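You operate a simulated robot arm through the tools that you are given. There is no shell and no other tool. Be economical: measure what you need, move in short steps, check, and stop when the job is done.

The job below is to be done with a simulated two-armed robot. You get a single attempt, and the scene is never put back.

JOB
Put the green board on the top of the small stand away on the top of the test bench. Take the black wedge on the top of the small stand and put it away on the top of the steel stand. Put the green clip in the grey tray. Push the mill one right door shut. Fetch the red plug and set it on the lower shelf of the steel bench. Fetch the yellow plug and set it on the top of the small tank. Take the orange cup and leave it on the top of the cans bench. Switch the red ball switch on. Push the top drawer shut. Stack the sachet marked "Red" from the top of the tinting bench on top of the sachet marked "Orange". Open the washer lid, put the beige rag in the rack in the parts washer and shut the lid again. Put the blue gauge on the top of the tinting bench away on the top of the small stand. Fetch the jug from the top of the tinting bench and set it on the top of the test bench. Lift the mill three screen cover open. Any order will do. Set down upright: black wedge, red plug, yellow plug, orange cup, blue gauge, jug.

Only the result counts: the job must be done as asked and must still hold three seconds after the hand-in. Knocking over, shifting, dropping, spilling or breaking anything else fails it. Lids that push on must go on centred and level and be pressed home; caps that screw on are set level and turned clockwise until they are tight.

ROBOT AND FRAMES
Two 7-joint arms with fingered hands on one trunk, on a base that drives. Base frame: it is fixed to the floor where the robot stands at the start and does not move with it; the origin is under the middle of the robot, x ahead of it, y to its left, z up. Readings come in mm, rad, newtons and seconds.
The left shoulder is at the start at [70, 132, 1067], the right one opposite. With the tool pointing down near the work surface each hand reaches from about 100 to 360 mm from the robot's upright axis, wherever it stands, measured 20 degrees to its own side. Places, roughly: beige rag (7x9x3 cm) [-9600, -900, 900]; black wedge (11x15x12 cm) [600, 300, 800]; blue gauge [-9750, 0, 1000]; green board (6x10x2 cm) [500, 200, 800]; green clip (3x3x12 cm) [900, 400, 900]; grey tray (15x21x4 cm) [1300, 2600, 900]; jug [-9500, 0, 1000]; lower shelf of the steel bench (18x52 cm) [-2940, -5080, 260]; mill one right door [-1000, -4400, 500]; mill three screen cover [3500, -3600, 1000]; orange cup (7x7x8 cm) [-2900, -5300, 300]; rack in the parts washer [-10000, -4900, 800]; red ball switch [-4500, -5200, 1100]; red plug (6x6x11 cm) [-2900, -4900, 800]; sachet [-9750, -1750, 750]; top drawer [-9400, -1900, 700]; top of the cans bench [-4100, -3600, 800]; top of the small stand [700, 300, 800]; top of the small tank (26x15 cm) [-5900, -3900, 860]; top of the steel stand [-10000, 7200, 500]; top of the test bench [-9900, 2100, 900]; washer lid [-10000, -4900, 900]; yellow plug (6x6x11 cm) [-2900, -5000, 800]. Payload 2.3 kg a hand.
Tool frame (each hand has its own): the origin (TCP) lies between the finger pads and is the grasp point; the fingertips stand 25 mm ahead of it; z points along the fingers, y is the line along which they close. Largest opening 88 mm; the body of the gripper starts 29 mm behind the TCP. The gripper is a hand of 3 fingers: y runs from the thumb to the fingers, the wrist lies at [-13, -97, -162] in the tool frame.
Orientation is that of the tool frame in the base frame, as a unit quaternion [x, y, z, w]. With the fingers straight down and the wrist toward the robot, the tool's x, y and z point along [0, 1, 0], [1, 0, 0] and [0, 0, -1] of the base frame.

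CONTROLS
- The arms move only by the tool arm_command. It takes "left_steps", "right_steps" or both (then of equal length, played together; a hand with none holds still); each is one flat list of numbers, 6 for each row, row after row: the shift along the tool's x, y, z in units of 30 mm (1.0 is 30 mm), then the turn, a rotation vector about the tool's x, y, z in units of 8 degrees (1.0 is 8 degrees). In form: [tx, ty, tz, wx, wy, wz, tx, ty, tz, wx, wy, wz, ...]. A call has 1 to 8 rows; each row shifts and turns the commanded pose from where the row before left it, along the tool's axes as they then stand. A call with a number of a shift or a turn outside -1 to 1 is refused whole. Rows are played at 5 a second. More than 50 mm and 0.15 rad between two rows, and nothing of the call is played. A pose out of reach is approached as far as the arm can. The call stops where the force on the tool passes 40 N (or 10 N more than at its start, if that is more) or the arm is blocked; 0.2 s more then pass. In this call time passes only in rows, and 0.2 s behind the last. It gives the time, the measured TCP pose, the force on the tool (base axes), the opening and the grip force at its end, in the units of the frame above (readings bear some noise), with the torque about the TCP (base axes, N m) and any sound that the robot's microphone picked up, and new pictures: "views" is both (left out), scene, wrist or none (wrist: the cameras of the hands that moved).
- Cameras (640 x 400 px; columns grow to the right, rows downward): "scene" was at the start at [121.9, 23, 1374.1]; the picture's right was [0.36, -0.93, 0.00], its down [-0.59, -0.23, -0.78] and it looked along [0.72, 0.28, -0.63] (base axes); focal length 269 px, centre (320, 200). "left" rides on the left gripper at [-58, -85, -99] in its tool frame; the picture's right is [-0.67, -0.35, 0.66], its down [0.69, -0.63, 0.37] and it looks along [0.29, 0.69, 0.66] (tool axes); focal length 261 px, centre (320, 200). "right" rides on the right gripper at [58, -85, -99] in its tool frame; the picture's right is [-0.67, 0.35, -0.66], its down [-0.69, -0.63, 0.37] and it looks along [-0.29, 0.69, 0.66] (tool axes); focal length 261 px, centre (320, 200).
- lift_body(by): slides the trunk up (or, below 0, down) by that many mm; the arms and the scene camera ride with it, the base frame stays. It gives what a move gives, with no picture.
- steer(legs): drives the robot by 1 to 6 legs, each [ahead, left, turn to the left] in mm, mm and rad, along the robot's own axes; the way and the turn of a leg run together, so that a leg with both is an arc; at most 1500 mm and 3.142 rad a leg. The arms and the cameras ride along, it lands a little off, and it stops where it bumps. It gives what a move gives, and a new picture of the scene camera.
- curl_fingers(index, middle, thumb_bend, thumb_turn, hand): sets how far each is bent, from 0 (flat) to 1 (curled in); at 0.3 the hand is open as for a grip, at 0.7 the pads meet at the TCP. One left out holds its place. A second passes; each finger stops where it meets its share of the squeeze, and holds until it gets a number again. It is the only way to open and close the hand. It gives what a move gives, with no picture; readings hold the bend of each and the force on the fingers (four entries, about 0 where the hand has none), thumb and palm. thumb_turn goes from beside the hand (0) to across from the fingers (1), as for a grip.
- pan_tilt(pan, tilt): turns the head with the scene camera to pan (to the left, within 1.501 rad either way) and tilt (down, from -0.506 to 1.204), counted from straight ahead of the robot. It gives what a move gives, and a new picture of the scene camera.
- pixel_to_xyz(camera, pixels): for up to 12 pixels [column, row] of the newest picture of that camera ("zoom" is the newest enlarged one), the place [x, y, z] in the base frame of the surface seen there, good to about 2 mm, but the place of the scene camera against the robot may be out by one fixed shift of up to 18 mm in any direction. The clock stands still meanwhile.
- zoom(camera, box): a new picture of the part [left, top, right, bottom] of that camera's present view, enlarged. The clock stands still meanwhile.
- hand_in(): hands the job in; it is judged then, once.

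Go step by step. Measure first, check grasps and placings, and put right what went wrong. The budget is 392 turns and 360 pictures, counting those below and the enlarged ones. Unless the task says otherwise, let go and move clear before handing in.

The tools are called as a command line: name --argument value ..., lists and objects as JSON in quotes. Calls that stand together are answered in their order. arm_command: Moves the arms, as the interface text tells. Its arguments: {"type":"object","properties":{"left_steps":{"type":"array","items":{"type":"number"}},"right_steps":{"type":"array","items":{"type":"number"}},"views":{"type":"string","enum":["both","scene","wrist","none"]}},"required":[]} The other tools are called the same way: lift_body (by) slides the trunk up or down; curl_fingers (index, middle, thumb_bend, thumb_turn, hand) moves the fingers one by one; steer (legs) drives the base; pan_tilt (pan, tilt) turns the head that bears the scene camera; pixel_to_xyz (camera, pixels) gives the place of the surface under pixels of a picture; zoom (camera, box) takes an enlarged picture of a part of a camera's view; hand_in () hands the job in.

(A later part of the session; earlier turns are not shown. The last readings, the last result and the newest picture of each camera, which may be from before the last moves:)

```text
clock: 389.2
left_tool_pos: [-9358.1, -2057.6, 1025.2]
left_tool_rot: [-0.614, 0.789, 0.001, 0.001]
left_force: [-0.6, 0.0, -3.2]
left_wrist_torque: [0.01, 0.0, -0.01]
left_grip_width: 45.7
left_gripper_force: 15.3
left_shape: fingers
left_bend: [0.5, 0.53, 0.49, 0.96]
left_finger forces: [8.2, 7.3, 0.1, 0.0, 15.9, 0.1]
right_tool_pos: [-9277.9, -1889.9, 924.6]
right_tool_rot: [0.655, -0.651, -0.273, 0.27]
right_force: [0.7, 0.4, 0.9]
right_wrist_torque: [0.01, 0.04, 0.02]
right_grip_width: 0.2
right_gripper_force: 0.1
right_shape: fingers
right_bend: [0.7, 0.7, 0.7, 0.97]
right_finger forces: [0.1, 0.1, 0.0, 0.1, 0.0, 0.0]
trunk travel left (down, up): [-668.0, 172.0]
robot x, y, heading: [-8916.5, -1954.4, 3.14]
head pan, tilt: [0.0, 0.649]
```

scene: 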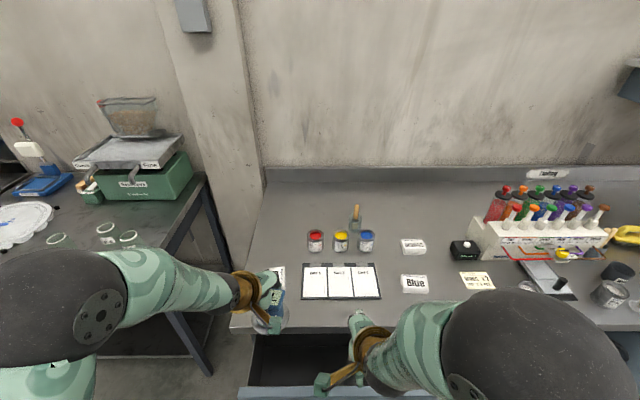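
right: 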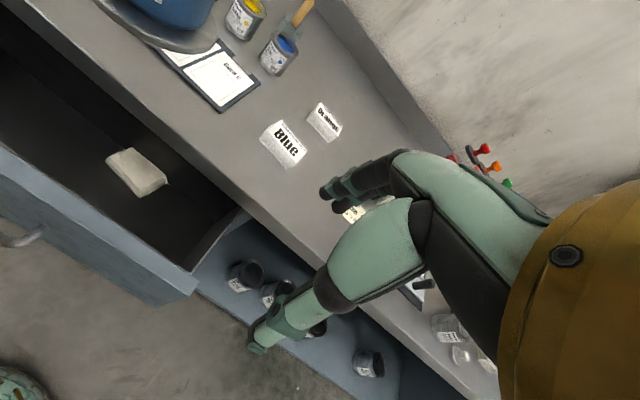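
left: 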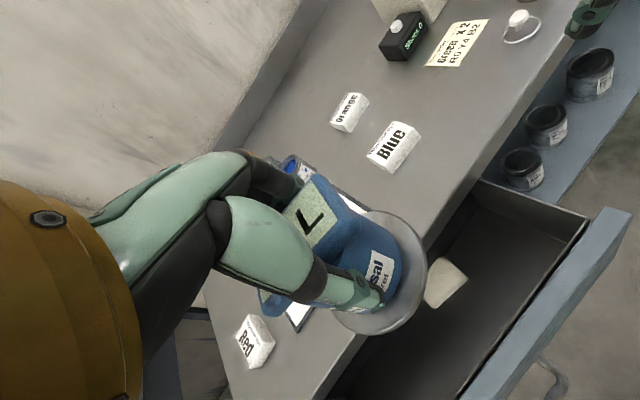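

I back 60 mm, lower the hand in front of the drawer face, then push by driving forward.

steer --legs '[[-65, 0, 0]]'

arm_command --right_steps '[0, -0.82, 0.82, 0, 0, 0, 0, -0.82, 0.82, 0, 0, 0, 0, -0.82, 0.82, 0, 0, 0, 0, -0.82, 0.82, 0, 0, 0]' --views "wrist"

```text
clock: 390.2
left_tool_pos: [-9298.0, -2057.5, 1023.0]
left_tool_rot: [-0.614, 0.789, -0.001, 0.002]
left_force: [-0.9, -1.1, -2.7]
left_wrist_torque: [0.05, 0.02, 0.01]
left_grip_width: 45.8
left_gripper_force: 15.9
left_shape: fingers
left_bend: [0.5, 0.53, 0.49, 0.96]
left_finger forces: [8.4, 7.3, 0.1, 0.1, 16.0, 0.1]
right_tool_pos: [-9218.1, -1889.6, 923.4]
right_tool_rot: [0.655, -0.652, -0.272, 0.268]
right_force: [-0.3, -0.6, -0.8]
right_wrist_torque: [0.02, 0.03, -0.02]
right_grip_width: 0.0
right_gripper_force: 0.0
right_shape: fingers
right_bend: [0.7, 0.7, 0.7, 0.97]
right_finger forces: [0.0, 0.0, 0.1, 0.0, 0.0, 0.0]
trunk travel left (down, up): [-668.0, 172.0]
robot x, y, heading: [-8846.7, -1957.6, 3.141]
head pan, tilt: [0.0, 0.649]
```

scene: 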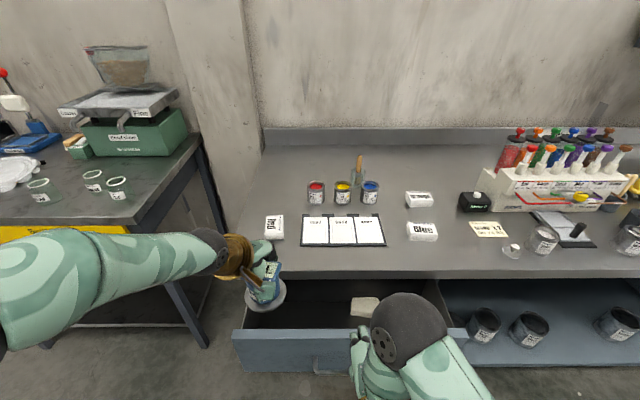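

```text
clock: 391.2
left_tool_pos: [-9295.6, -2057.8, 1023.1]
left_tool_rot: [-0.614, 0.79, 0.0, 0.0]
left_force: [-0.2, -0.1, -4.1]
left_wrist_torque: [-0.01, 0.0, -0.02]
left_grip_width: 45.5
left_gripper_force: 16.0
left_shape: fingers
left_bend: [0.5, 0.53, 0.49, 0.96]
left_finger forces: [8.2, 7.3, 0.0, 0.1, 16.0, 0.0]
right_tool_pos: [-9215.6, -1887.6, 781.9]
right_tool_rot: [0.655, -0.651, -0.273, 0.272]
right_force: [-0.1, -1.0, 0.0]
right_wrist_torque: [0.0, -0.01, 0.0]
right_grip_width: 0.0
right_gripper_force: 0.0
right_shape: fingers
right_bend: [0.7, 0.7, 0.7, 0.97]
right_finger forces: [0.0, 0.0, 0.0, 0.0, 0.0, 0.0]
trunk travel left (down, up): [-668.0, 172.0]
robot x, y, heading: [-8850.3, -1956.9, 3.144]
head pan, tilt: [0.0, 0.649]
```

right: 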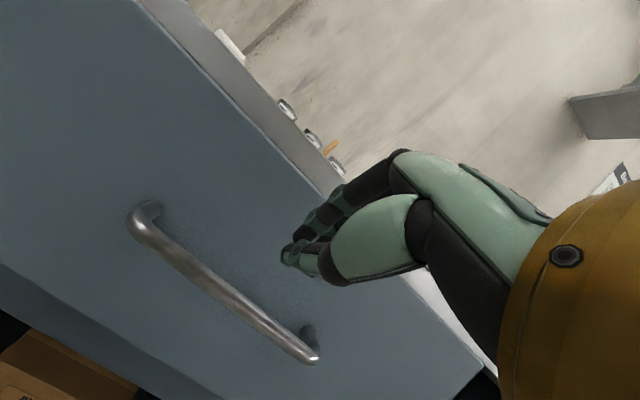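

The fingers point at the face just above the handle. I drive forward to push.

steer --legs '[[150, 0, 0]]'

steer --legs '[[95, 0, 0]]'

```text
clock: 392.6
left_tool_pos: [-9443.0, -2059.3, 1025.2]
left_tool_rot: [-0.614, 0.789, 0.001, 0.0]
left_force: [-0.7, -1.0, -2.1]
left_wrist_torque: [0.03, 0.02, -0.02]
left_grip_width: 45.5
left_gripper_force: 15.5
left_shape: fingers
left_bend: [0.5, 0.53, 0.49, 0.96]
left_finger forces: [8.1, 7.4, 0.1, 0.0, 16.0, 0.0]
right_tool_pos: [-9363.7, -1887.0, 782.2]
right_tool_rot: [0.655, -0.65, -0.274, 0.272]
right_force: [-0.1, -1.0, 0.3]
right_wrist_torque: [0.01, 0.01, -0.01]
right_grip_width: 0.0
right_gripper_force: 0.1
right_shape: fingers
right_bend: [0.7, 0.7, 0.7, 0.97]
right_finger forces: [0.0, 0.0, 0.0, 0.0, 0.0, 0.0]
trunk travel left (down, up): [-668.0, 172.0]
robot x, y, heading: [-8995.3, -1959.6, -3.136]
head pan, tilt: [0.0, 0.649]
```

scene: 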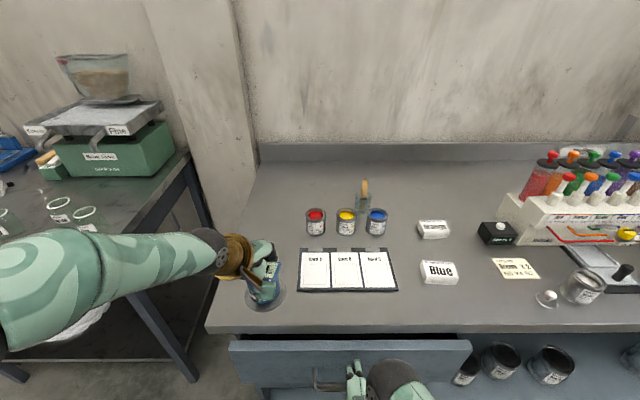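

```text
clock: 393.7
left_tool_pos: [-9515.1, -2058.6, 1026.8]
left_tool_rot: [-0.614, 0.79, 0.002, 0.0]
left_force: [0.4, -0.3, -3.3]
left_wrist_torque: [0.05, 0.03, 0.01]
left_grip_width: 45.5
left_gripper_force: 15.4
left_shape: fingers
left_bend: [0.5, 0.53, 0.49, 0.96]
left_finger forces: [8.2, 7.4, 0.0, 0.0, 15.9, 0.0]
right_tool_pos: [-9430.4, -1888.1, 777.9]
right_tool_rot: [0.659, -0.653, -0.264, 0.262]
right_force: [16.6, 0.8, -9.4]
right_wrist_torque: [-0.12, 0.43, -0.12]
right_grip_width: 0.2
right_gripper_force: 9.7
right_shape: fingers
right_bend: [0.7, 0.7, 0.7, 0.97]
right_finger forces: [0.0, 19.5, 0.0, 0.0, 0.0, 0.1]
trunk travel left (down, up): [-668.0, 172.0]
robot x, y, heading: [-9072.6, -1958.1, 3.142]
head pan, tilt: [0.0, 0.649]
stopped in leg 1: the force on the tool passed its limit at 62 N (the readings are from after the stop); the commanded pose is now the measured one
```

scene: 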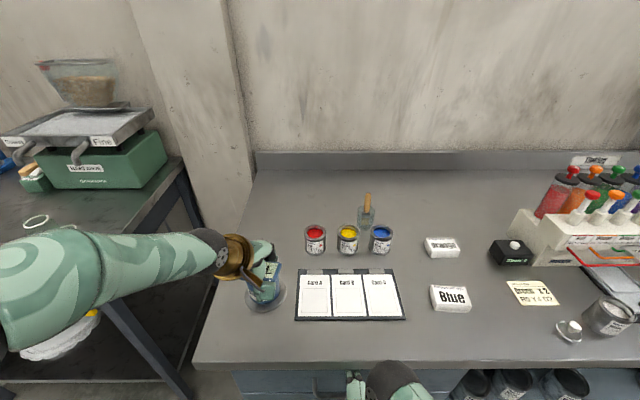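

Force stop at 62 N: the drawer hit its end. I back away a little and verify from above.

steer --legs '[[-120, 0, 0]]'

arm_command --right_steps '[0, 0.7, -0.7, 0, 0, 0, 0, 0.8, -0.8, 0, 0, 0, 0, 0.8, -0.8, 0, 0, 0, 0, 0.8, -0.8, 0, 0, 0]' --views "wrist"

```text
clock: 394.9
left_tool_pos: [-9402.4, -2056.9, 1024.7]
left_tool_rot: [-0.614, 0.79, 0.001, 0.001]
left_force: [0.5, -0.1, -2.3]
left_wrist_torque: [0.04, 0.02, 0.03]
left_grip_width: 45.7
left_gripper_force: 15.6
left_shape: fingers
left_bend: [0.5, 0.53, 0.49, 0.96]
left_finger forces: [8.1, 7.3, 0.1, 0.0, 15.9, 0.0]
right_tool_pos: [-9317.0, -1888.9, 778.1]
right_tool_rot: [0.659, -0.654, -0.265, 0.261]
right_force: [-0.2, -0.3, -1.0]
right_wrist_torque: [0.01, -0.01, -0.03]
right_grip_width: 0.1
right_gripper_force: 0.1
right_shape: fingers
right_bend: [0.7, 0.7, 0.7, 0.97]
right_finger forces: [0.0, 0.1, 0.0, 0.0, 0.0, 0.0]
trunk travel left (down, up): [-668.0, 172.0]
robot x, y, heading: [-8956.3, -1957.1, 3.143]
head pan, tilt: [0.0, 0.649]
```

scene: 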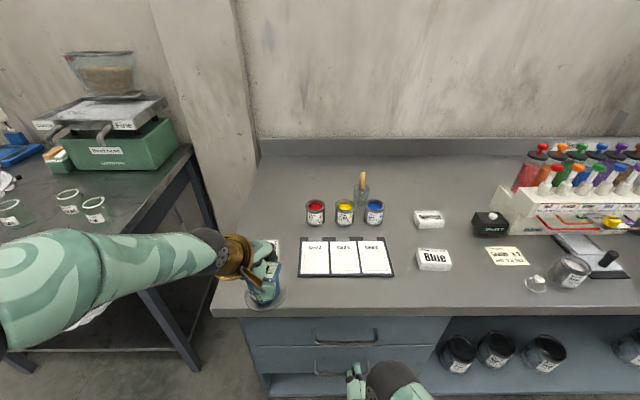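

```text
clock: 395.9
left_tool_pos: [-9401.1, -2056.8, 1024.5]
left_tool_rot: [-0.614, 0.79, 0.002, 0.001]
left_force: [0.2, -0.1, -2.6]
left_wrist_torque: [0.03, 0.03, 0.01]
left_grip_width: 45.6
left_gripper_force: 15.9
left_shape: fingers
left_bend: [0.5, 0.53, 0.49, 0.96]
left_finger forces: [8.2, 7.3, 0.0, 0.0, 16.0, 0.0]
right_tool_pos: [-9319.4, -1888.2, 913.9]
right_tool_rot: [0.66, -0.653, -0.264, 0.263]
right_force: [0.9, -0.3, 0.3]
right_wrist_torque: [-0.01, 0.02, -0.02]
right_grip_width: 0.0
right_gripper_force: 0.2
right_shape: fingers
right_bend: [0.7, 0.7, 0.7, 0.97]
right_finger forces: [0.1, 0.0, 0.2, 0.1, 0.0, 0.0]
trunk travel left (down, up): [-668.0, 172.0]
robot x, y, heading: [-8958.1, -1954.9, 3.14]
head pan, tilt: [0.0, 0.649]
```

right: 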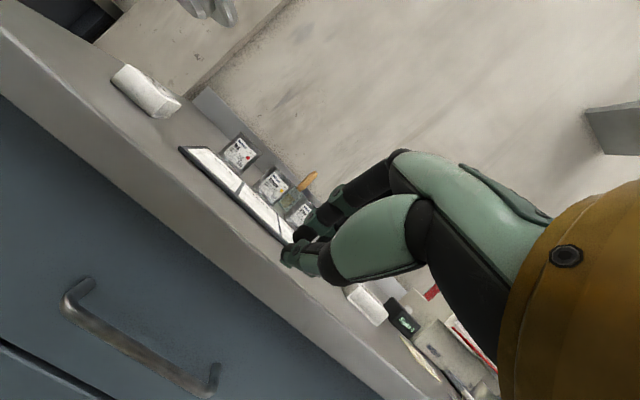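

The drawer is shut. Next the Red sachet (centre ≈(−9579,−2091), top 881). I set the right hand vertical again, open it, raise the left, and move over.

arm_command --right_steps '[0, 0, -0.5, 0.9, 0, 0, 0, 0, -0.5, 0.9, 0, 0, 0, 0, 0, 0.9, 0, 0, 0, 0, 0, 0.9, 0, 0, 0, 0, 0, 0.9, 0, 0, 0, 0, 0, 0.95, 0, 0]' --left_steps '[0, 0, -0.7, 0, 0, 0, 0, 0, -0.7, 0, 0, 0, 0, 0, -0.7, 0, 0, 0, 0, 0, -0.7, 0, 0, 0, 0, 0, 0, 0, 0, 0, 0, 0, 0, 0, 0, 0]' --views "none"

curl_fingers --hand "right" --index 0.3 --middle 0.3 --thumb_bend 0.3

lift_body --by 100

steer --legs '[[0, 200, 0], [250, 0, 0]]'

```text
clock: 397.3
left_tool_pos: [-9400.9, -2058.4, 1109.0]
left_tool_rot: [-0.614, 0.79, 0.001, 0.001]
left_force: [0.1, -1.1, -2.3]
left_wrist_torque: [-0.01, 0.02, -0.01]
left_grip_width: 45.3
left_gripper_force: 15.6
left_shape: fingers
left_bend: [0.5, 0.53, 0.49, 0.96]
left_finger forces: [8.2, 7.1, 0.0, 0.0, 15.9, 0.0]
right_tool_pos: [-9305.3, -1894.5, 928.6]
right_tool_rot: [0.709, -0.705, -0.003, -0.002]
right_force: [0.1, 0.4, 0.1]
right_wrist_torque: [0.01, 0.0, 0.0]
right_grip_width: 0.1
right_gripper_force: 0.0
right_shape: fingers
right_bend: [0.7, 0.7, 0.7, 0.97]
right_finger forces: [0.0, 0.0, 0.0, 0.0, 0.1, 0.0]
right hand out of reach, approached as far as the arm can: row 2
trunk travel left (down, up): [-668.0, 172.0]
robot x, y, heading: [-8957.1, -1954.3, 3.145]
head pan, tilt: [0.0, 0.649]
```

```text
clock: 398.3
left_tool_pos: [-9400.8, -2058.1, 1109.9]
left_tool_rot: [-0.614, 0.789, 0.0, 0.001]
left_force: [0.2, -0.2, -2.6]
left_wrist_torque: [0.02, -0.01, 0.04]
left_grip_width: 45.4
left_gripper_force: 15.5
left_shape: fingers
left_bend: [0.5, 0.53, 0.49, 0.96]
left_finger forces: [8.2, 7.2, 0.0, 0.0, 15.8, 0.1]
right_tool_pos: [-9305.8, -1894.5, 929.7]
right_tool_rot: [0.709, -0.705, -0.004, -0.001]
right_force: [-0.3, 0.3, -0.4]
right_wrist_torque: [-0.01, -0.01, -0.01]
right_grip_width: 84.3
right_gripper_force: 0.1
right_shape: fingers
right_bend: [0.3, 0.3, 0.3, 0.97]
right_finger forces: [0.0, 0.0, 0.0, 0.1, 0.0, 0.1]
trunk travel left (down, up): [-668.0, 172.0]
robot x, y, heading: [-8955.8, -1953.7, 3.141]
head pan, tilt: [0.0, 0.649]
```

```text
clock: 399.6
left_tool_pos: [-9400.4, -2057.3, 1208.8]
left_tool_rot: [-0.613, 0.79, 0.0, 0.0]
left_force: [0.6, -0.8, -3.0]
left_wrist_torque: [0.02, -0.01, 0.01]
left_grip_width: 45.6
left_gripper_force: 16.1
left_shape: fingers
left_bend: [0.5, 0.53, 0.49, 0.96]
left_finger forces: [8.2, 7.2, 0.1, 0.0, 15.8, 0.1]
right_tool_pos: [-9304.7, -1894.5, 1029.6]
right_tool_rot: [0.709, -0.706, -0.003, -0.001]
right_force: [-0.9, -0.8, 0.0]
right_wrist_torque: [-0.02, -0.01, 0.03]
right_grip_width: 84.5
right_gripper_force: 0.1
right_shape: fingers
right_bend: [0.3, 0.3, 0.3, 0.97]
right_finger forces: [0.0, 0.1, 0.0, 0.0, 0.0, 0.0]
trunk travel left (down, up): [-768.0, 72.0]
robot x, y, heading: [-8956.2, -1959.2, 3.141]
head pan, tilt: [0.0, 0.649]
```

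```text
clock: 402.7
left_tool_pos: [-9655.4, -2259.0, 1209.5]
left_tool_rot: [-0.614, 0.79, 0.002, 0.0]
left_force: [0.2, 0.5, -2.8]
left_wrist_torque: [0.02, 0.02, -0.05]
left_grip_width: 45.4
left_gripper_force: 15.8
left_shape: fingers
left_bend: [0.5, 0.53, 0.49, 0.96]
left_finger forces: [8.2, 7.1, 0.1, 0.0, 15.8, 0.1]
right_tool_pos: [-9561.3, -2095.2, 1029.6]
right_tool_rot: [0.708, -0.706, -0.005, -0.001]
right_force: [1.4, 0.0, 0.2]
right_wrist_torque: [0.0, -0.02, 0.03]
right_grip_width: 84.3
right_gripper_force: 0.1
right_shape: fingers
right_bend: [0.3, 0.3, 0.3, 0.97]
right_finger forces: [0.0, 0.0, 0.0, 0.0, 0.0, 0.0]
trunk travel left (down, up): [-768.0, 72.0]
robot x, y, heading: [-9213.1, -2161.4, 3.134]
head pan, tilt: [0.0, 0.649]
```

scene: 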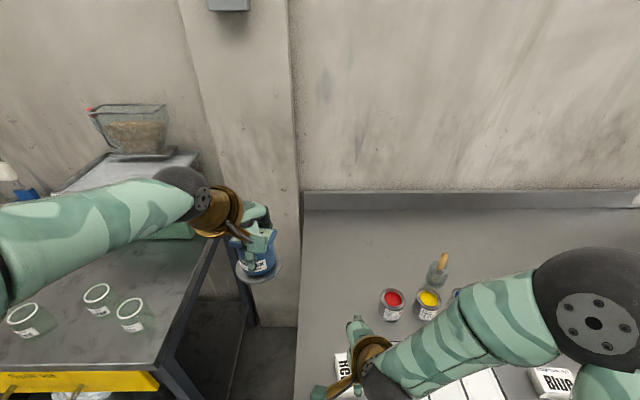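

The right hand is near the Red sachet. I look with the right camera and measure.

arm_command --right_steps '[0, 0.3, 0.3, 0, 0, 0]' --views "wrist"

```text
clock: 403.1
left_tool_pos: [-9658.4, -2259.9, 1208.1]
left_tool_rot: [-0.612, 0.791, 0.0, 0.002]
left_force: [0.0, -0.2, -3.3]
left_wrist_torque: [0.03, 0.01, -0.03]
left_grip_width: 45.5
left_gripper_force: 15.7
left_shape: fingers
left_bend: [0.5, 0.53, 0.49, 0.96]
left_finger forces: [8.2, 7.2, 0.1, 0.1, 15.9, 0.1]
right_tool_pos: [-9572.1, -2096.1, 1019.2]
right_tool_rot: [0.708, -0.706, -0.004, -0.001]
right_force: [-0.2, 0.1, 0.7]
right_wrist_torque: [0.03, 0.0, -0.03]
right_grip_width: 84.4
right_gripper_force: 0.1
right_shape: fingers
right_bend: [0.3, 0.3, 0.3, 0.97]
right_finger forces: [0.1, 0.0, 0.0, 0.0, 0.1, 0.0]
trunk travel left (down, up): [-768.0, 72.0]
robot x, y, heading: [-9210.5, -2156.6, 3.134]
head pan, tilt: [0.0, 0.649]
```

right: 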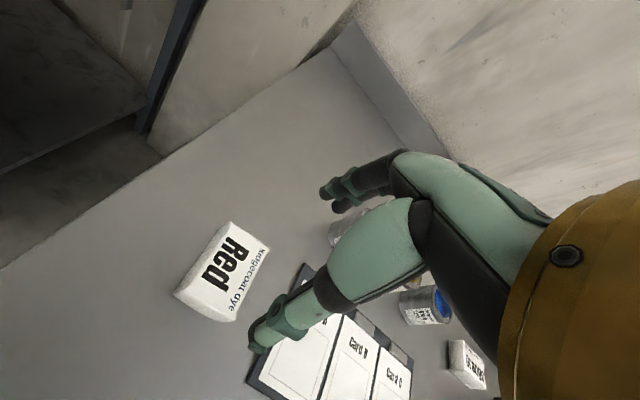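

pixel_to_xyz --camera "right" --pixels '[[228, 225], [268, 247], [240, 310], [178, 292], [225, 268], [238, 320], [195, 260], [255, 280], [300, 270], [460, 345], [475, 378]]'

```text
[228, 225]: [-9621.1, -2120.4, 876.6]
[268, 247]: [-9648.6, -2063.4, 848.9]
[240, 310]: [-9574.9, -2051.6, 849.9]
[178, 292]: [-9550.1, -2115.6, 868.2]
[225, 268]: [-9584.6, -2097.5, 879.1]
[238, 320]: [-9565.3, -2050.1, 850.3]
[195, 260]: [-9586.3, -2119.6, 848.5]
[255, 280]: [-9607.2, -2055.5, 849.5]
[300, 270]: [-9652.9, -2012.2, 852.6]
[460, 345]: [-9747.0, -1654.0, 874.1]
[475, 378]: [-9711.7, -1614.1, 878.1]
```

Red sachet: centre (−9586,−2093), 75 mm along x, top 880. I open wider, centre, and descend to z≈879.

curl_fingers --hand "right" --index 0.2 --middle 0.2 --thumb_bend 0.22

arm_command --right_steps '[-0.1, 0.47, 0.6, 0, 0, 0, 0, 0, 1, 0, 0, 0, 0, 0, 1, 0, 0, 0, 0, 0, 1, 0, 0, 0, 0, 0, 1, 0, 0, 0]' --views "wrist"

```text
clock: 404.1
left_tool_pos: [-9659.0, -2259.5, 1209.4]
left_tool_rot: [-0.613, 0.79, 0.001, 0.001]
left_force: [-0.4, 0.0, -2.4]
left_wrist_torque: [0.02, 0.0, 0.0]
left_grip_width: 45.5
left_gripper_force: 14.8
left_shape: fingers
left_bend: [0.5, 0.53, 0.49, 0.96]
left_finger forces: [8.1, 7.2, 0.1, 0.0, 15.8, 0.0]
right_tool_pos: [-9571.8, -2095.0, 1019.5]
right_tool_rot: [0.707, -0.707, -0.004, -0.001]
right_force: [-0.1, -0.3, -0.5]
right_wrist_torque: [0.0, 0.01, -0.02]
right_grip_width: 102.0
right_gripper_force: 0.1
right_shape: fingers
right_bend: [0.2, 0.2, 0.22, 0.97]
right_finger forces: [0.0, 0.0, 0.0, 0.1, 0.0, 0.0]
trunk travel left (down, up): [-768.0, 72.0]
robot x, y, heading: [-9217.5, -2157.0, 3.134]
head pan, tilt: [0.0, 0.649]
```

```text
clock: 405.3
left_tool_pos: [-9659.3, -2259.9, 1209.1]
left_tool_rot: [-0.613, 0.79, 0.0, 0.001]
left_force: [0.5, -0.1, -2.7]
left_wrist_torque: [0.02, -0.01, 0.0]
left_grip_width: 45.5
left_gripper_force: 15.3
left_shape: fingers
left_bend: [0.5, 0.53, 0.49, 0.96]
left_finger forces: [8.3, 7.2, 0.0, 0.0, 15.7, 0.0]
right_tool_pos: [-9586.7, -2092.8, 878.7]
right_tool_rot: [0.708, -0.707, -0.003, -0.001]
right_force: [-0.4, 0.2, 0.2]
right_wrist_torque: [0.0, 0.0, 0.01]
right_grip_width: 102.2
right_gripper_force: 0.0
right_shape: fingers
right_bend: [0.2, 0.2, 0.22, 0.97]
right_finger forces: [0.1, 0.0, 0.0, 0.1, 0.1, 0.1]
trunk travel left (down, up): [-768.0, 72.0]
robot x, y, heading: [-9215.0, -2160.0, 3.137]
head pan, tilt: [0.0, 0.649]
```

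right: 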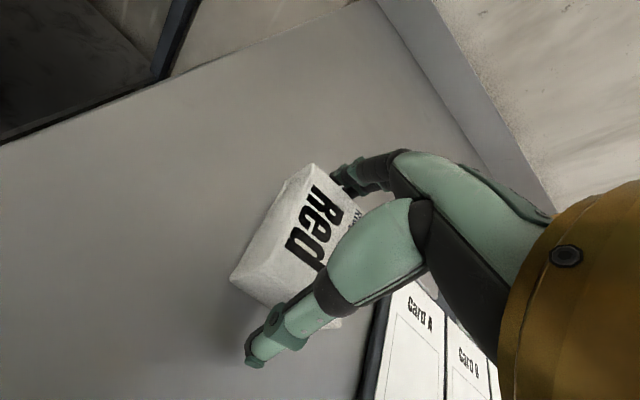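

Well straddled. I close, lift, and then carry it up.

curl_fingers --hand "right" --index 0.7 --middle 0.7 --thumb_bend 0.7

arm_command --right_steps '[0, 0, -0.7, 0, 0, 0, 0, 0, -1, 0, 0, 0, 0, 0, -1, 0, 0, 0]' --views "wrist"

```text
clock: 406.3
left_tool_pos: [-9658.3, -2259.4, 1209.3]
left_tool_rot: [-0.612, 0.791, 0.0, 0.001]
left_force: [-0.2, -0.7, -2.8]
left_wrist_torque: [0.03, 0.0, 0.0]
left_grip_width: 45.4
left_gripper_force: 15.9
left_shape: fingers
left_bend: [0.5, 0.53, 0.49, 0.96]
left_finger forces: [8.1, 7.2, 0.1, 0.0, 15.8, 0.2]
right_tool_pos: [-9585.0, -2090.3, 881.8]
right_tool_rot: [0.708, -0.706, -0.003, -0.001]
right_force: [0.4, 1.3, 3.5]
right_wrist_torque: [0.0, 0.2, -0.04]
right_grip_width: 84.6
right_gripper_force: 23.7
right_shape: fingers
right_bend: [0.21, 0.25, 0.51, 0.96]
right_finger forces: [13.3, 9.5, 0.1, 0.0, 24.8, 0.0]
trunk travel left (down, up): [-768.0, 72.0]
robot x, y, heading: [-9215.0, -2159.2, 3.133]
head pan, tilt: [0.0, 0.649]
```

```text
clock: 407.1
left_tool_pos: [-9657.3, -2260.2, 1209.4]
left_tool_rot: [-0.613, 0.79, 0.001, 0.001]
left_force: [0.5, 0.1, -3.2]
left_wrist_torque: [-0.01, 0.03, -0.03]
left_grip_width: 45.4
left_gripper_force: 15.3
left_shape: fingers
left_bend: [0.5, 0.53, 0.49, 0.96]
left_finger forces: [8.2, 7.3, 0.0, 0.0, 15.8, 0.0]
right_tool_pos: [-9582.8, -2092.5, 962.4]
right_tool_rot: [0.709, -0.705, -0.004, -0.001]
right_force: [0.2, -0.1, -1.1]
right_wrist_torque: [0.0, 0.01, -0.02]
right_grip_width: 83.1
right_gripper_force: 21.3
right_shape: fingers
right_bend: [0.22, 0.25, 0.54, 0.96]
right_finger forces: [10.7, 9.9, 0.1, 0.0, 21.7, 0.1]
trunk travel left (down, up): [-768.0, 72.0]
robot x, y, heading: [-9211.4, -2155.4, 3.133]
head pan, tilt: [0.0, 0.649]
```

right: 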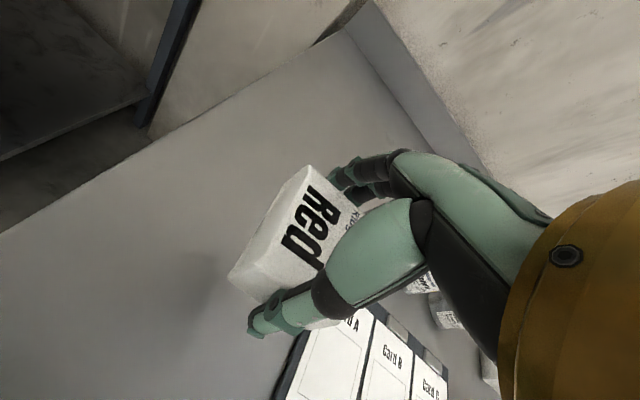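

Held. I slide the base right 480 mm to bring it in line with the Orange sachet.

steer --legs '[[0, -480, 0], [28, 0, 0.006]]'

arm_command --right_steps '[0, 1, -0.2, 0, 0, 0, 0, 1, 0, 0, 0, 0, 0, 0.8, 0, 0, 0, 0]' --views "both"

```text
clock: 410.4
left_tool_pos: [-9680.9, -1786.7, 1212.0]
left_tool_rot: [-0.622, 0.783, 0.002, -0.002]
left_force: [0.7, 0.5, -2.0]
left_wrist_torque: [-0.01, 0.01, 0.0]
left_grip_width: 45.6
left_gripper_force: 16.1
left_shape: fingers
left_bend: [0.5, 0.53, 0.49, 0.96]
left_finger forces: [8.2, 7.1, 0.1, 0.0, 15.9, 0.0]
right_tool_pos: [-9610.4, -1619.1, 963.9]
right_tool_rot: [0.716, -0.698, -0.005, 0.002]
right_force: [0.4, -0.8, -1.1]
right_wrist_torque: [-0.01, -0.02, -0.02]
right_grip_width: 82.8
right_gripper_force: 21.2
right_shape: fingers
right_bend: [0.22, 0.25, 0.54, 0.96]
right_finger forces: [10.7, 9.9, 0.0, 0.1, 21.7, 0.1]
trunk travel left (down, up): [-768.0, 72.0]
robot x, y, heading: [-9245.0, -1675.6, -3.12]
head pan, tilt: [0.0, 0.649]
```

scene: 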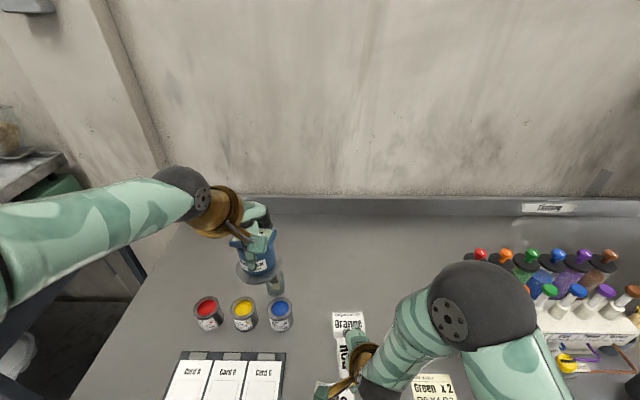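

```text
clock: 411.2
left_tool_pos: [-9686.1, -1787.5, 1209.5]
left_tool_rot: [-0.622, 0.783, 0.0, 0.001]
left_force: [-0.3, -0.1, -2.2]
left_wrist_torque: [0.0, 0.02, 0.01]
left_grip_width: 45.4
left_gripper_force: 15.8
left_shape: fingers
left_bend: [0.5, 0.53, 0.49, 0.96]
left_finger forces: [8.3, 7.2, 0.0, 0.0, 15.7, 0.0]
right_tool_pos: [-9696.8, -1620.2, 967.0]
right_tool_rot: [0.716, -0.698, -0.004, -0.002]
right_force: [-1.3, -0.2, -1.8]
right_wrist_torque: [-0.04, 0.02, -0.03]
right_grip_width: 82.8
right_gripper_force: 20.5
right_shape: fingers
right_bend: [0.22, 0.25, 0.54, 0.96]
right_finger forces: [10.5, 9.8, 0.0, 0.0, 21.2, 0.0]
trunk travel left (down, up): [-768.0, 72.0]
robot x, y, heading: [-9242.6, -1680.2, -3.12]
head pan, tilt: [0.0, 0.649]
```

scene: 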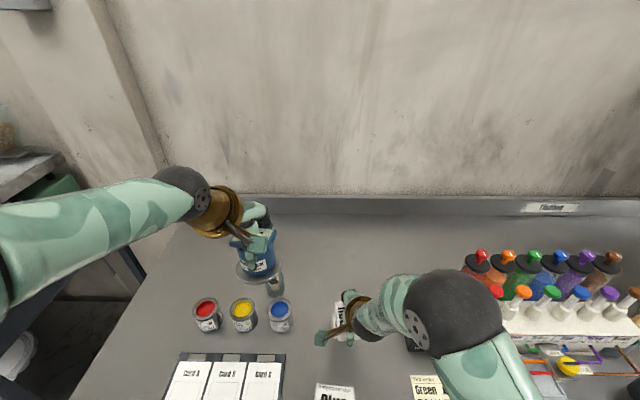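
right: 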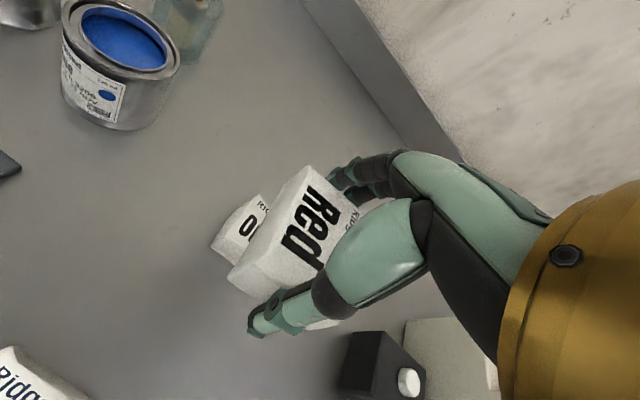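

I measure Red's held position and Orange's visible corners.

pixel_to_xyz --camera "right" --pixels '[[310, 170], [236, 272], [268, 295], [285, 220], [300, 250], [232, 283], [260, 198], [216, 240], [232, 258], [245, 225], [345, 190]]'

```text
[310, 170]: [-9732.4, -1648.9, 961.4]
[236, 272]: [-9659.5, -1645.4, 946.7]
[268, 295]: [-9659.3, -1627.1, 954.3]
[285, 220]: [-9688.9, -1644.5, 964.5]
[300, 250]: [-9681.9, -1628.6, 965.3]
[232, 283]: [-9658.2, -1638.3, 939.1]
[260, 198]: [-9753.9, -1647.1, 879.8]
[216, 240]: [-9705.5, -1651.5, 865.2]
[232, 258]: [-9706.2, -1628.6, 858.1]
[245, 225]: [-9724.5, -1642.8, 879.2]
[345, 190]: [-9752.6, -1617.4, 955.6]
```

Red is centred on the TCP; Orange centre ≈(−9730,−1614), top 880. I shift over and lower to contact.

arm_command --right_steps '[-0.12, 0.55, 0, 0, 0, 0, -0.11, 0.55, 0, 0, 0, 0, 0, 0, 0.7, 0, 0, 0, 0, 0, 0.6, 0, 0, 0, 0, 0, 0.25, 0, 0, 0, 0, 0, 0.15, 0, 0, 0, 0, 0, 0.12, 0, 0, 0]' --views "wrist"

```text
clock: 412.8
left_tool_pos: [-9685.3, -1786.6, 1209.2]
left_tool_rot: [-0.622, 0.783, 0.0, 0.002]
left_force: [0.1, 0.0, -2.6]
left_wrist_torque: [0.03, 0.01, 0.03]
left_grip_width: 45.4
left_gripper_force: 15.9
left_shape: fingers
left_bend: [0.5, 0.53, 0.49, 0.96]
left_finger forces: [8.4, 7.2, 0.1, 0.1, 15.8, 0.1]
right_tool_pos: [-9732.5, -1615.1, 913.3]
right_tool_rot: [0.716, -0.698, -0.003, -0.001]
right_force: [-0.6, 0.5, -0.2]
right_wrist_torque: [-0.07, 0.04, -0.01]
right_grip_width: 82.6
right_gripper_force: 21.0
right_shape: fingers
right_bend: [0.22, 0.25, 0.54, 0.96]
right_finger forces: [10.8, 9.9, 0.1, 0.0, 21.3, 0.0]
trunk travel left (down, up): [-768.0, 72.0]
robot x, y, heading: [-9241.6, -1678.6, -3.127]
head pan, tilt: [0.0, 0.649]
```

right: 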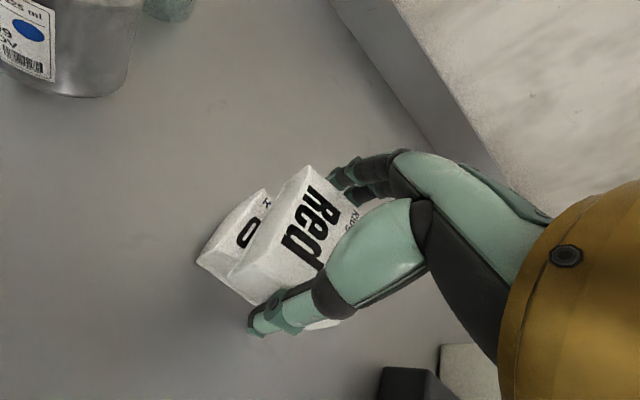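

Nearly touching. I lower a few more mm for firm contact, then release.

arm_command --right_steps '[0, 0, 0.1, 0, 0, 0, 0, 0, 0.07, 0, 0, 0]' --views "none"

curl_fingers --hand "right" --index 0.15 --middle 0.15 --thumb_bend 0.25

arm_command --right_steps '[0, 0, -0.5, 0, 0, 0, 0, 0, -1, 0, 0, 0, 0, 0, -1, 0, 0, 0, 0, 0, -1, 0, 0, 0]' --views "wrist"

```text
clock: 413.4
left_tool_pos: [-9683.5, -1785.4, 1210.7]
left_tool_rot: [-0.622, 0.783, 0.001, -0.001]
left_force: [0.0, 0.2, -3.1]
left_wrist_torque: [0.0, -0.02, -0.01]
left_grip_width: 45.4
left_gripper_force: 15.5
left_shape: fingers
left_bend: [0.5, 0.53, 0.49, 0.96]
left_finger forces: [8.2, 7.2, 0.0, 0.0, 15.9, 0.1]
right_tool_pos: [-9731.5, -1612.0, 910.8]
right_tool_rot: [0.716, -0.698, -0.005, 0.002]
right_force: [0.2, 2.4, 10.3]
right_wrist_torque: [-0.07, 0.31, -0.04]
right_grip_width: 83.0
right_gripper_force: 22.4
right_shape: fingers
right_bend: [0.21, 0.25, 0.54, 0.96]
right_finger forces: [13.0, 10.1, 0.0, 0.1, 22.4, 0.0]
trunk travel left (down, up): [-768.0, 72.0]
robot x, y, heading: [-9243.3, -1676.0, -3.124]
head pan, tilt: [0.0, 0.649]
```

```text
clock: 414.4
left_tool_pos: [-9686.5, -1786.1, 1209.3]
left_tool_rot: [-0.621, 0.784, 0.0, 0.001]
left_force: [-0.9, 0.0, -2.2]
left_wrist_torque: [0.02, 0.02, 0.01]
left_grip_width: 45.8
left_gripper_force: 16.1
left_shape: fingers
left_bend: [0.5, 0.53, 0.49, 0.96]
left_finger forces: [8.3, 7.1, 0.0, 0.0, 15.7, 0.0]
right_tool_pos: [-9733.1, -1613.6, 909.1]
right_tool_rot: [0.717, -0.697, -0.003, -0.001]
right_force: [0.2, 0.2, -0.4]
right_wrist_torque: [-0.01, 0.02, -0.02]
right_grip_width: 105.9
right_gripper_force: 0.1
right_shape: fingers
right_bend: [0.15, 0.15, 0.25, 0.97]
right_finger forces: [0.0, 0.0, 0.1, 0.0, 0.0, 0.1]
trunk travel left (down, up): [-768.0, 72.0]
robot x, y, heading: [-9244.6, -1679.4, -3.121]
head pan, tilt: [0.0, 0.649]
```

```text
clock: 415.4
left_tool_pos: [-9683.9, -1786.6, 1209.0]
left_tool_rot: [-0.622, 0.783, 0.001, 0.0]
left_force: [-0.5, 0.6, -2.6]
left_wrist_torque: [-0.01, 0.03, -0.02]
left_grip_width: 45.2
left_gripper_force: 14.9
left_shape: fingers
left_bend: [0.5, 0.53, 0.49, 0.96]
left_finger forces: [8.2, 7.2, 0.0, 0.0, 15.9, 0.1]
right_tool_pos: [-9731.0, -1612.1, 1012.7]
right_tool_rot: [0.716, -0.698, -0.001, 0.0]
right_force: [-0.8, 0.2, -0.2]
right_wrist_torque: [0.0, -0.01, -0.02]
right_grip_width: 105.9
right_gripper_force: 0.0
right_shape: fingers
right_bend: [0.15, 0.15, 0.25, 0.97]
right_finger forces: [0.0, 0.0, 0.0, 0.1, 0.0, 0.0]
trunk travel left (down, up): [-768.0, 72.0]
robot x, y, heading: [-9245.8, -1677.0, -3.121]
head pan, tilt: [0.0, 0.649]
```

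right: 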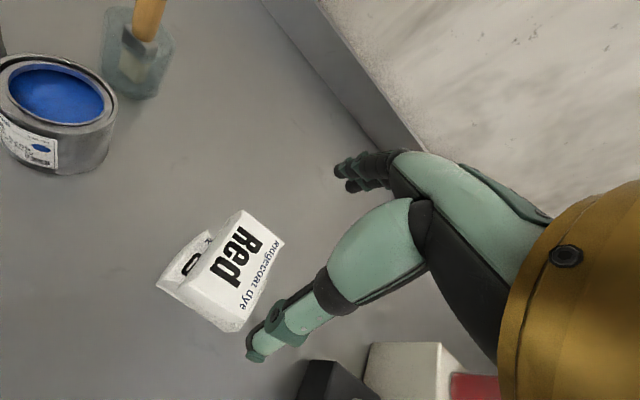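

Red sits squarely on Orange. Next the beige rag at ≈(−9570,−860): I back off, slide right 750 mm and approach.

arm_command --right_steps '[0, -1, -0.5, 0, 0, 0, 0, -1, -0.5, 0, 0, 0, 0, -1, 0, 0, 0, 0, 0, -0.5, 0, 0, 0, 0]' --views "none"

steer --legs '[[-250, 0, -0.02], [0, -750, 0], [280, 0, 0]]'

arm_command --right_steps '[0, 0, 0.5, 0, 0, 0]' --views "wrist"

```text
clock: 416.4
left_tool_pos: [-9686.4, -1786.4, 1208.7]
left_tool_rot: [-0.622, 0.783, 0.0, 0.001]
left_force: [0.0, 1.0, -2.4]
left_wrist_torque: [0.03, 0.01, -0.01]
left_grip_width: 45.7
left_gripper_force: 15.6
left_shape: fingers
left_bend: [0.5, 0.53, 0.49, 0.96]
left_finger forces: [8.2, 7.3, 0.1, 0.0, 15.7, 0.0]
right_tool_pos: [-9627.2, -1610.8, 1044.4]
right_tool_rot: [0.717, -0.697, -0.004, -0.003]
right_force: [-0.3, 0.6, 0.0]
right_wrist_torque: [-0.03, 0.01, 0.01]
right_grip_width: 105.8
right_gripper_force: 0.0
right_shape: fingers
right_bend: [0.15, 0.15, 0.25, 0.97]
right_finger forces: [0.1, 0.0, 0.1, 0.0, 0.1, 0.0]
trunk travel left (down, up): [-768.0, 72.0]
robot x, y, heading: [-9240.8, -1676.1, -3.124]
head pan, tilt: [0.0, 0.649]
```

```text
clock: 423.5
left_tool_pos: [-9711.7, -1006.8, 1209.3]
left_tool_rot: [-0.606, 0.796, 0.001, 0.001]
left_force: [0.3, 0.0, -3.1]
left_wrist_torque: [0.01, 0.02, -0.03]
left_grip_width: 45.6
left_gripper_force: 15.5
left_shape: fingers
left_bend: [0.5, 0.53, 0.49, 0.96]
left_finger forces: [8.2, 7.2, 0.1, 0.0, 15.7, 0.0]
right_tool_pos: [-9648.1, -833.3, 1045.6]
right_tool_rot: [-0.702, 0.712, 0.004, -0.001]
right_force: [-0.3, 0.3, -0.2]
right_wrist_torque: [-0.03, 0.01, -0.01]
right_grip_width: 105.8
right_gripper_force: 0.0
right_shape: fingers
right_bend: [0.15, 0.15, 0.25, 0.97]
right_finger forces: [0.1, 0.0, 0.1, 0.1, 0.0, 0.0]
trunk travel left (down, up): [-768.0, 72.0]
robot x, y, heading: [-9264.4, -912.1, 3.117]
head pan, tilt: [0.0, 0.649]
```

scene: 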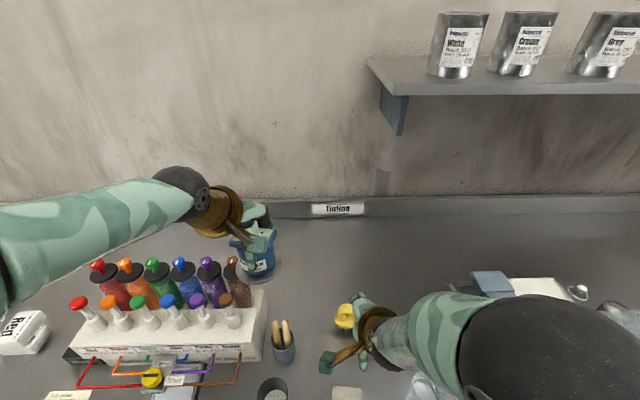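

```text
clock: 423.9
left_tool_pos: [-9715.1, -1006.4, 1207.7]
left_tool_rot: [-0.607, 0.795, -0.001, 0.002]
left_force: [-0.4, -0.3, -2.7]
left_wrist_torque: [0.04, -0.04, -0.01]
left_grip_width: 45.2
left_gripper_force: 15.8
left_shape: fingers
left_bend: [0.5, 0.53, 0.49, 0.96]
left_finger forces: [8.2, 7.3, 0.1, 0.0, 15.8, 0.0]
right_tool_pos: [-9650.0, -830.8, 1028.2]
right_tool_rot: [-0.702, 0.712, 0.003, -0.001]
right_force: [-0.4, 0.5, 0.5]
right_wrist_torque: [0.0, -0.03, 0.0]
right_grip_width: 105.8
right_gripper_force: 0.0
right_shape: fingers
right_bend: [0.15, 0.15, 0.25, 0.97]
right_finger forces: [0.0, 0.0, 0.1, 0.0, 0.1, 0.0]
trunk travel left (down, up): [-768.0, 72.0]
robot x, y, heading: [-9269.3, -918.4, 3.114]
head pan, tilt: [0.0, 0.649]
```

right: 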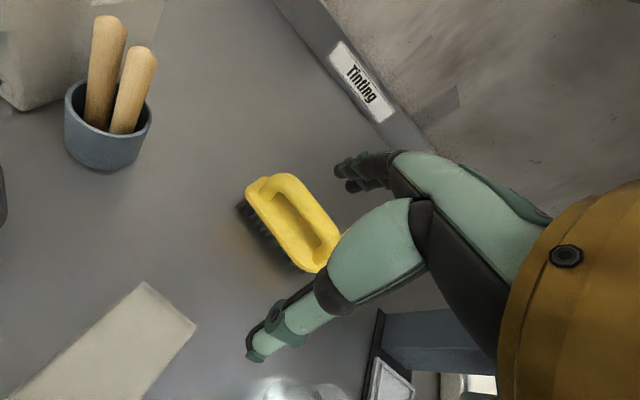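

I overshot a bit in x. I measure the rag (right view ~110,350).

pixel_to_xyz --camera "right" --pixels '[[145, 285], [193, 325], [110, 345], [60, 360], [150, 375], [100, 390], [30, 390], [110, 310]]'

```text
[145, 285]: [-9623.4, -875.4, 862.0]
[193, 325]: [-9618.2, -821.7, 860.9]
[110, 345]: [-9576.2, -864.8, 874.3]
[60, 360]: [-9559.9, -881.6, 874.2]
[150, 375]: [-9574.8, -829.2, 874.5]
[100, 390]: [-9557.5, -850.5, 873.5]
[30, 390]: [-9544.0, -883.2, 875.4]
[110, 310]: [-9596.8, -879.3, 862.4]
```

Rag spans x ≈−9623…−9535, y −885…−822, top 875. I back 71 mm, trim heading, then look again from above.

steer --legs '[[-71, 12, 0.027]]'

arm_command --right_steps '[0, 0, 0.5, 0, 0, 0]' --views "wrist"

pixel_to_xyz --camera "right" --pixels '[[220, 225], [270, 265], [195, 330], [150, 290], [215, 280], [240, 250], [180, 310]]'

```text
clock: 424.9
left_tool_pos: [-9646.9, -1029.0, 1206.6]
left_tool_rot: [-0.617, 0.787, -0.002, 0.003]
left_force: [-0.2, 0.4, -3.5]
left_wrist_torque: [0.01, 0.01, 0.02]
left_grip_width: 45.5
left_gripper_force: 15.9
left_shape: fingers
left_bend: [0.5, 0.53, 0.49, 0.96]
left_finger forces: [8.4, 7.3, 0.0, 0.0, 15.9, 0.0]
right_tool_pos: [-9585.8, -852.0, 1026.0]
right_tool_rot: [0.712, -0.702, -0.001, -0.003]
right_force: [-0.3, 0.2, -0.1]
right_wrist_torque: [-0.04, -0.03, 0.01]
right_grip_width: 105.8
right_gripper_force: 0.1
right_shape: fingers
right_bend: [0.15, 0.15, 0.25, 0.97]
right_finger forces: [0.0, 0.0, 0.0, 0.1, 0.1, 0.0]
trunk travel left (down, up): [-768.0, 72.0]
robot x, y, heading: [-9195.1, -923.4, -3.136]
head pan, tilt: [0.0, 0.649]
```

scene: 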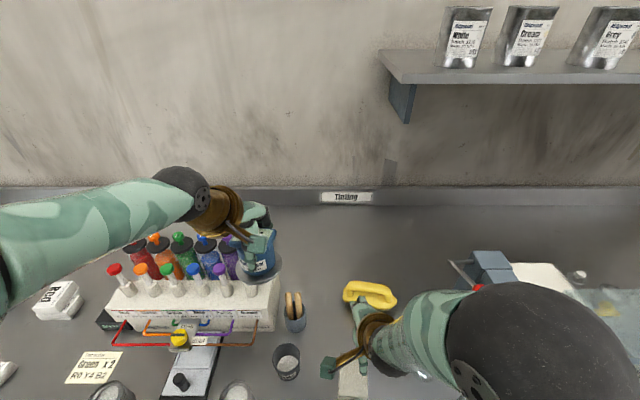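

```text
clock: 425.4
left_tool_pos: [-9639.4, -1030.3, 1209.6]
left_tool_rot: [-0.616, 0.788, 0.001, 0.001]
left_force: [0.4, 0.0, -2.8]
left_wrist_torque: [-0.02, 0.02, 0.02]
left_grip_width: 45.5
left_gripper_force: 15.9
left_shape: fingers
left_bend: [0.5, 0.53, 0.49, 0.96]
left_finger forces: [8.4, 7.3, 0.1, 0.1, 15.9, 0.1]
right_tool_pos: [-9580.4, -854.6, 1015.8]
right_tool_rot: [0.711, -0.703, -0.003, 0.001]
right_force: [-0.2, 0.5, 0.3]
right_wrist_torque: [0.01, -0.03, -0.01]
right_grip_width: 105.8
right_gripper_force: 0.0
right_shape: fingers
right_bend: [0.15, 0.15, 0.25, 0.97]
right_finger forces: [0.1, 0.0, 0.0, 0.1, 0.0, 0.0]
trunk travel left (down, up): [-768.0, 72.0]
robot x, y, heading: [-9200.2, -924.8, -3.142]
head pan, tilt: [0.0, 0.649]
```

right: 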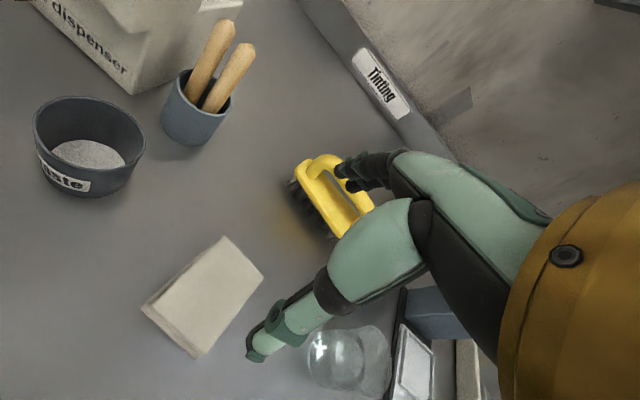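

```text
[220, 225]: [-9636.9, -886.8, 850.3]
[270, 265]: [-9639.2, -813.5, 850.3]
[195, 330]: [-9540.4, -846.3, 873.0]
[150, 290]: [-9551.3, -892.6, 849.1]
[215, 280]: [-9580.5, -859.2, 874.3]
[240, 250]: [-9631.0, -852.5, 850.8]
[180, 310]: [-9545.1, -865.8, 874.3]
```

pixel_to_xyz --camera "right" --pixels '[[330, 235], [295, 185], [310, 200], [345, 230], [224, 240], [258, 275], [148, 306], [195, 348], [355, 170]]'

```text
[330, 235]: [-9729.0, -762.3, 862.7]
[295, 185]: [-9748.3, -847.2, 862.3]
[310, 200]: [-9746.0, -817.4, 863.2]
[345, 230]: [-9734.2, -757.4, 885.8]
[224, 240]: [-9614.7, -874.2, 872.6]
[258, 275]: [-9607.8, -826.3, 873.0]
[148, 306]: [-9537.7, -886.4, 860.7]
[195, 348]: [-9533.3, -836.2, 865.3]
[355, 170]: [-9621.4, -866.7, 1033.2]
```

Rag is 84 mm along x, centre (−9575,−856); the brush is well clear. I descend and grip.

arm_command --right_steps '[0, -0.15, 0.7, 0, 0, 0, 0, 0, 1, 0, 0, 0, 0, 0, 1, 0, 0, 0, 0, 0, 1, 0, 0, 0, 0, 0, 0.95, 0, 0, 0]' --views "none"

curl_fingers --hand "right" --index 0.7 --middle 0.7 --thumb_bend 0.7

arm_command --right_steps '[0, 0, -0.7, 0, 0, 0, 0, 0, -1, 0, 0, 0, 0, 0, -1, 0, 0, 0, 0, 0, -1, 0, 0, 0, 0, 0, -1, 0, 0, 0]' --views "wrist"

```text
clock: 426.6
left_tool_pos: [-9639.3, -1030.7, 1209.2]
left_tool_rot: [-0.618, 0.786, 0.0, 0.001]
left_force: [0.2, 0.6, -3.5]
left_wrist_torque: [0.03, -0.03, 0.0]
left_grip_width: 45.5
left_gripper_force: 15.9
left_shape: fingers
left_bend: [0.5, 0.53, 0.49, 0.96]
left_finger forces: [8.3, 7.2, 0.0, 0.0, 15.9, 0.0]
right_tool_pos: [-9574.6, -852.7, 876.6]
right_tool_rot: [0.712, -0.702, -0.004, -0.001]
right_force: [0.6, -0.2, 0.8]
right_wrist_torque: [0.0, -0.06, 0.03]
right_grip_width: 106.9
right_gripper_force: 0.4
right_shape: fingers
right_bend: [0.15, 0.15, 0.24, 0.97]
right_finger forces: [0.0, 0.1, 0.0, 0.0, 1.6, 0.1]
trunk travel left (down, up): [-768.0, 72.0]
robot x, y, heading: [-9198.2, -926.1, -3.134]
head pan, tilt: [0.0, 0.649]
```

```text
clock: 427.6
left_tool_pos: [-9637.8, -1030.5, 1210.1]
left_tool_rot: [-0.617, 0.787, 0.001, 0.001]
left_force: [0.8, 0.5, -2.5]
left_wrist_torque: [-0.02, 0.01, -0.02]
left_grip_width: 45.3
left_gripper_force: 15.5
left_shape: fingers
left_bend: [0.5, 0.53, 0.49, 0.96]
left_finger forces: [8.3, 7.3, 0.0, 0.0, 15.9, 0.0]
right_tool_pos: [-9574.0, -852.7, 877.5]
right_tool_rot: [0.711, -0.703, -0.004, 0.0]
right_force: [-0.8, 1.8, 11.6]
right_wrist_torque: [-0.01, 0.15, -0.02]
right_grip_width: 89.0
right_gripper_force: 21.5
right_shape: fingers
right_bend: [0.18, 0.25, 0.51, 0.97]
right_finger forces: [11.9, 9.1, 0.0, 0.0, 21.6, 0.1]
trunk travel left (down, up): [-768.0, 72.0]
robot x, y, heading: [-9193.3, -924.3, -3.137]
head pan, tilt: [0.0, 0.649]
```

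```text
clock: 428.8
left_tool_pos: [-9639.9, -1029.2, 1209.1]
left_tool_rot: [-0.616, 0.788, 0.0, 0.001]
left_force: [-0.2, 0.9, -2.8]
left_wrist_torque: [0.03, 0.04, -0.01]
left_grip_width: 45.6
left_gripper_force: 15.8
left_shape: fingers
left_bend: [0.5, 0.53, 0.49, 0.96]
left_finger forces: [8.2, 7.3, 0.1, 0.0, 15.9, 0.0]
right_tool_pos: [-9573.7, -853.1, 1015.2]
right_tool_rot: [0.711, -0.703, -0.002, -0.001]
right_force: [0.2, 0.4, -1.5]
right_wrist_torque: [0.01, -0.01, 0.0]
right_grip_width: 87.9
right_gripper_force: 19.9
right_shape: fingers
right_bend: [0.19, 0.25, 0.52, 0.96]
right_finger forces: [10.5, 9.1, 0.1, 0.0, 19.8, 0.0]
trunk travel left (down, up): [-768.0, 72.0]
robot x, y, heading: [-9198.3, -926.0, -3.135]
head pan, tilt: [0.0, 0.649]
```

right: 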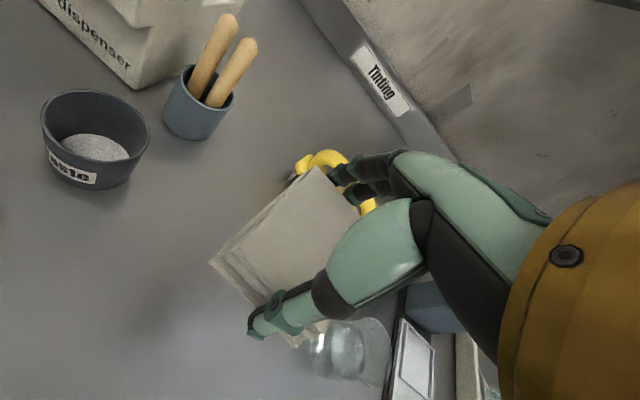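

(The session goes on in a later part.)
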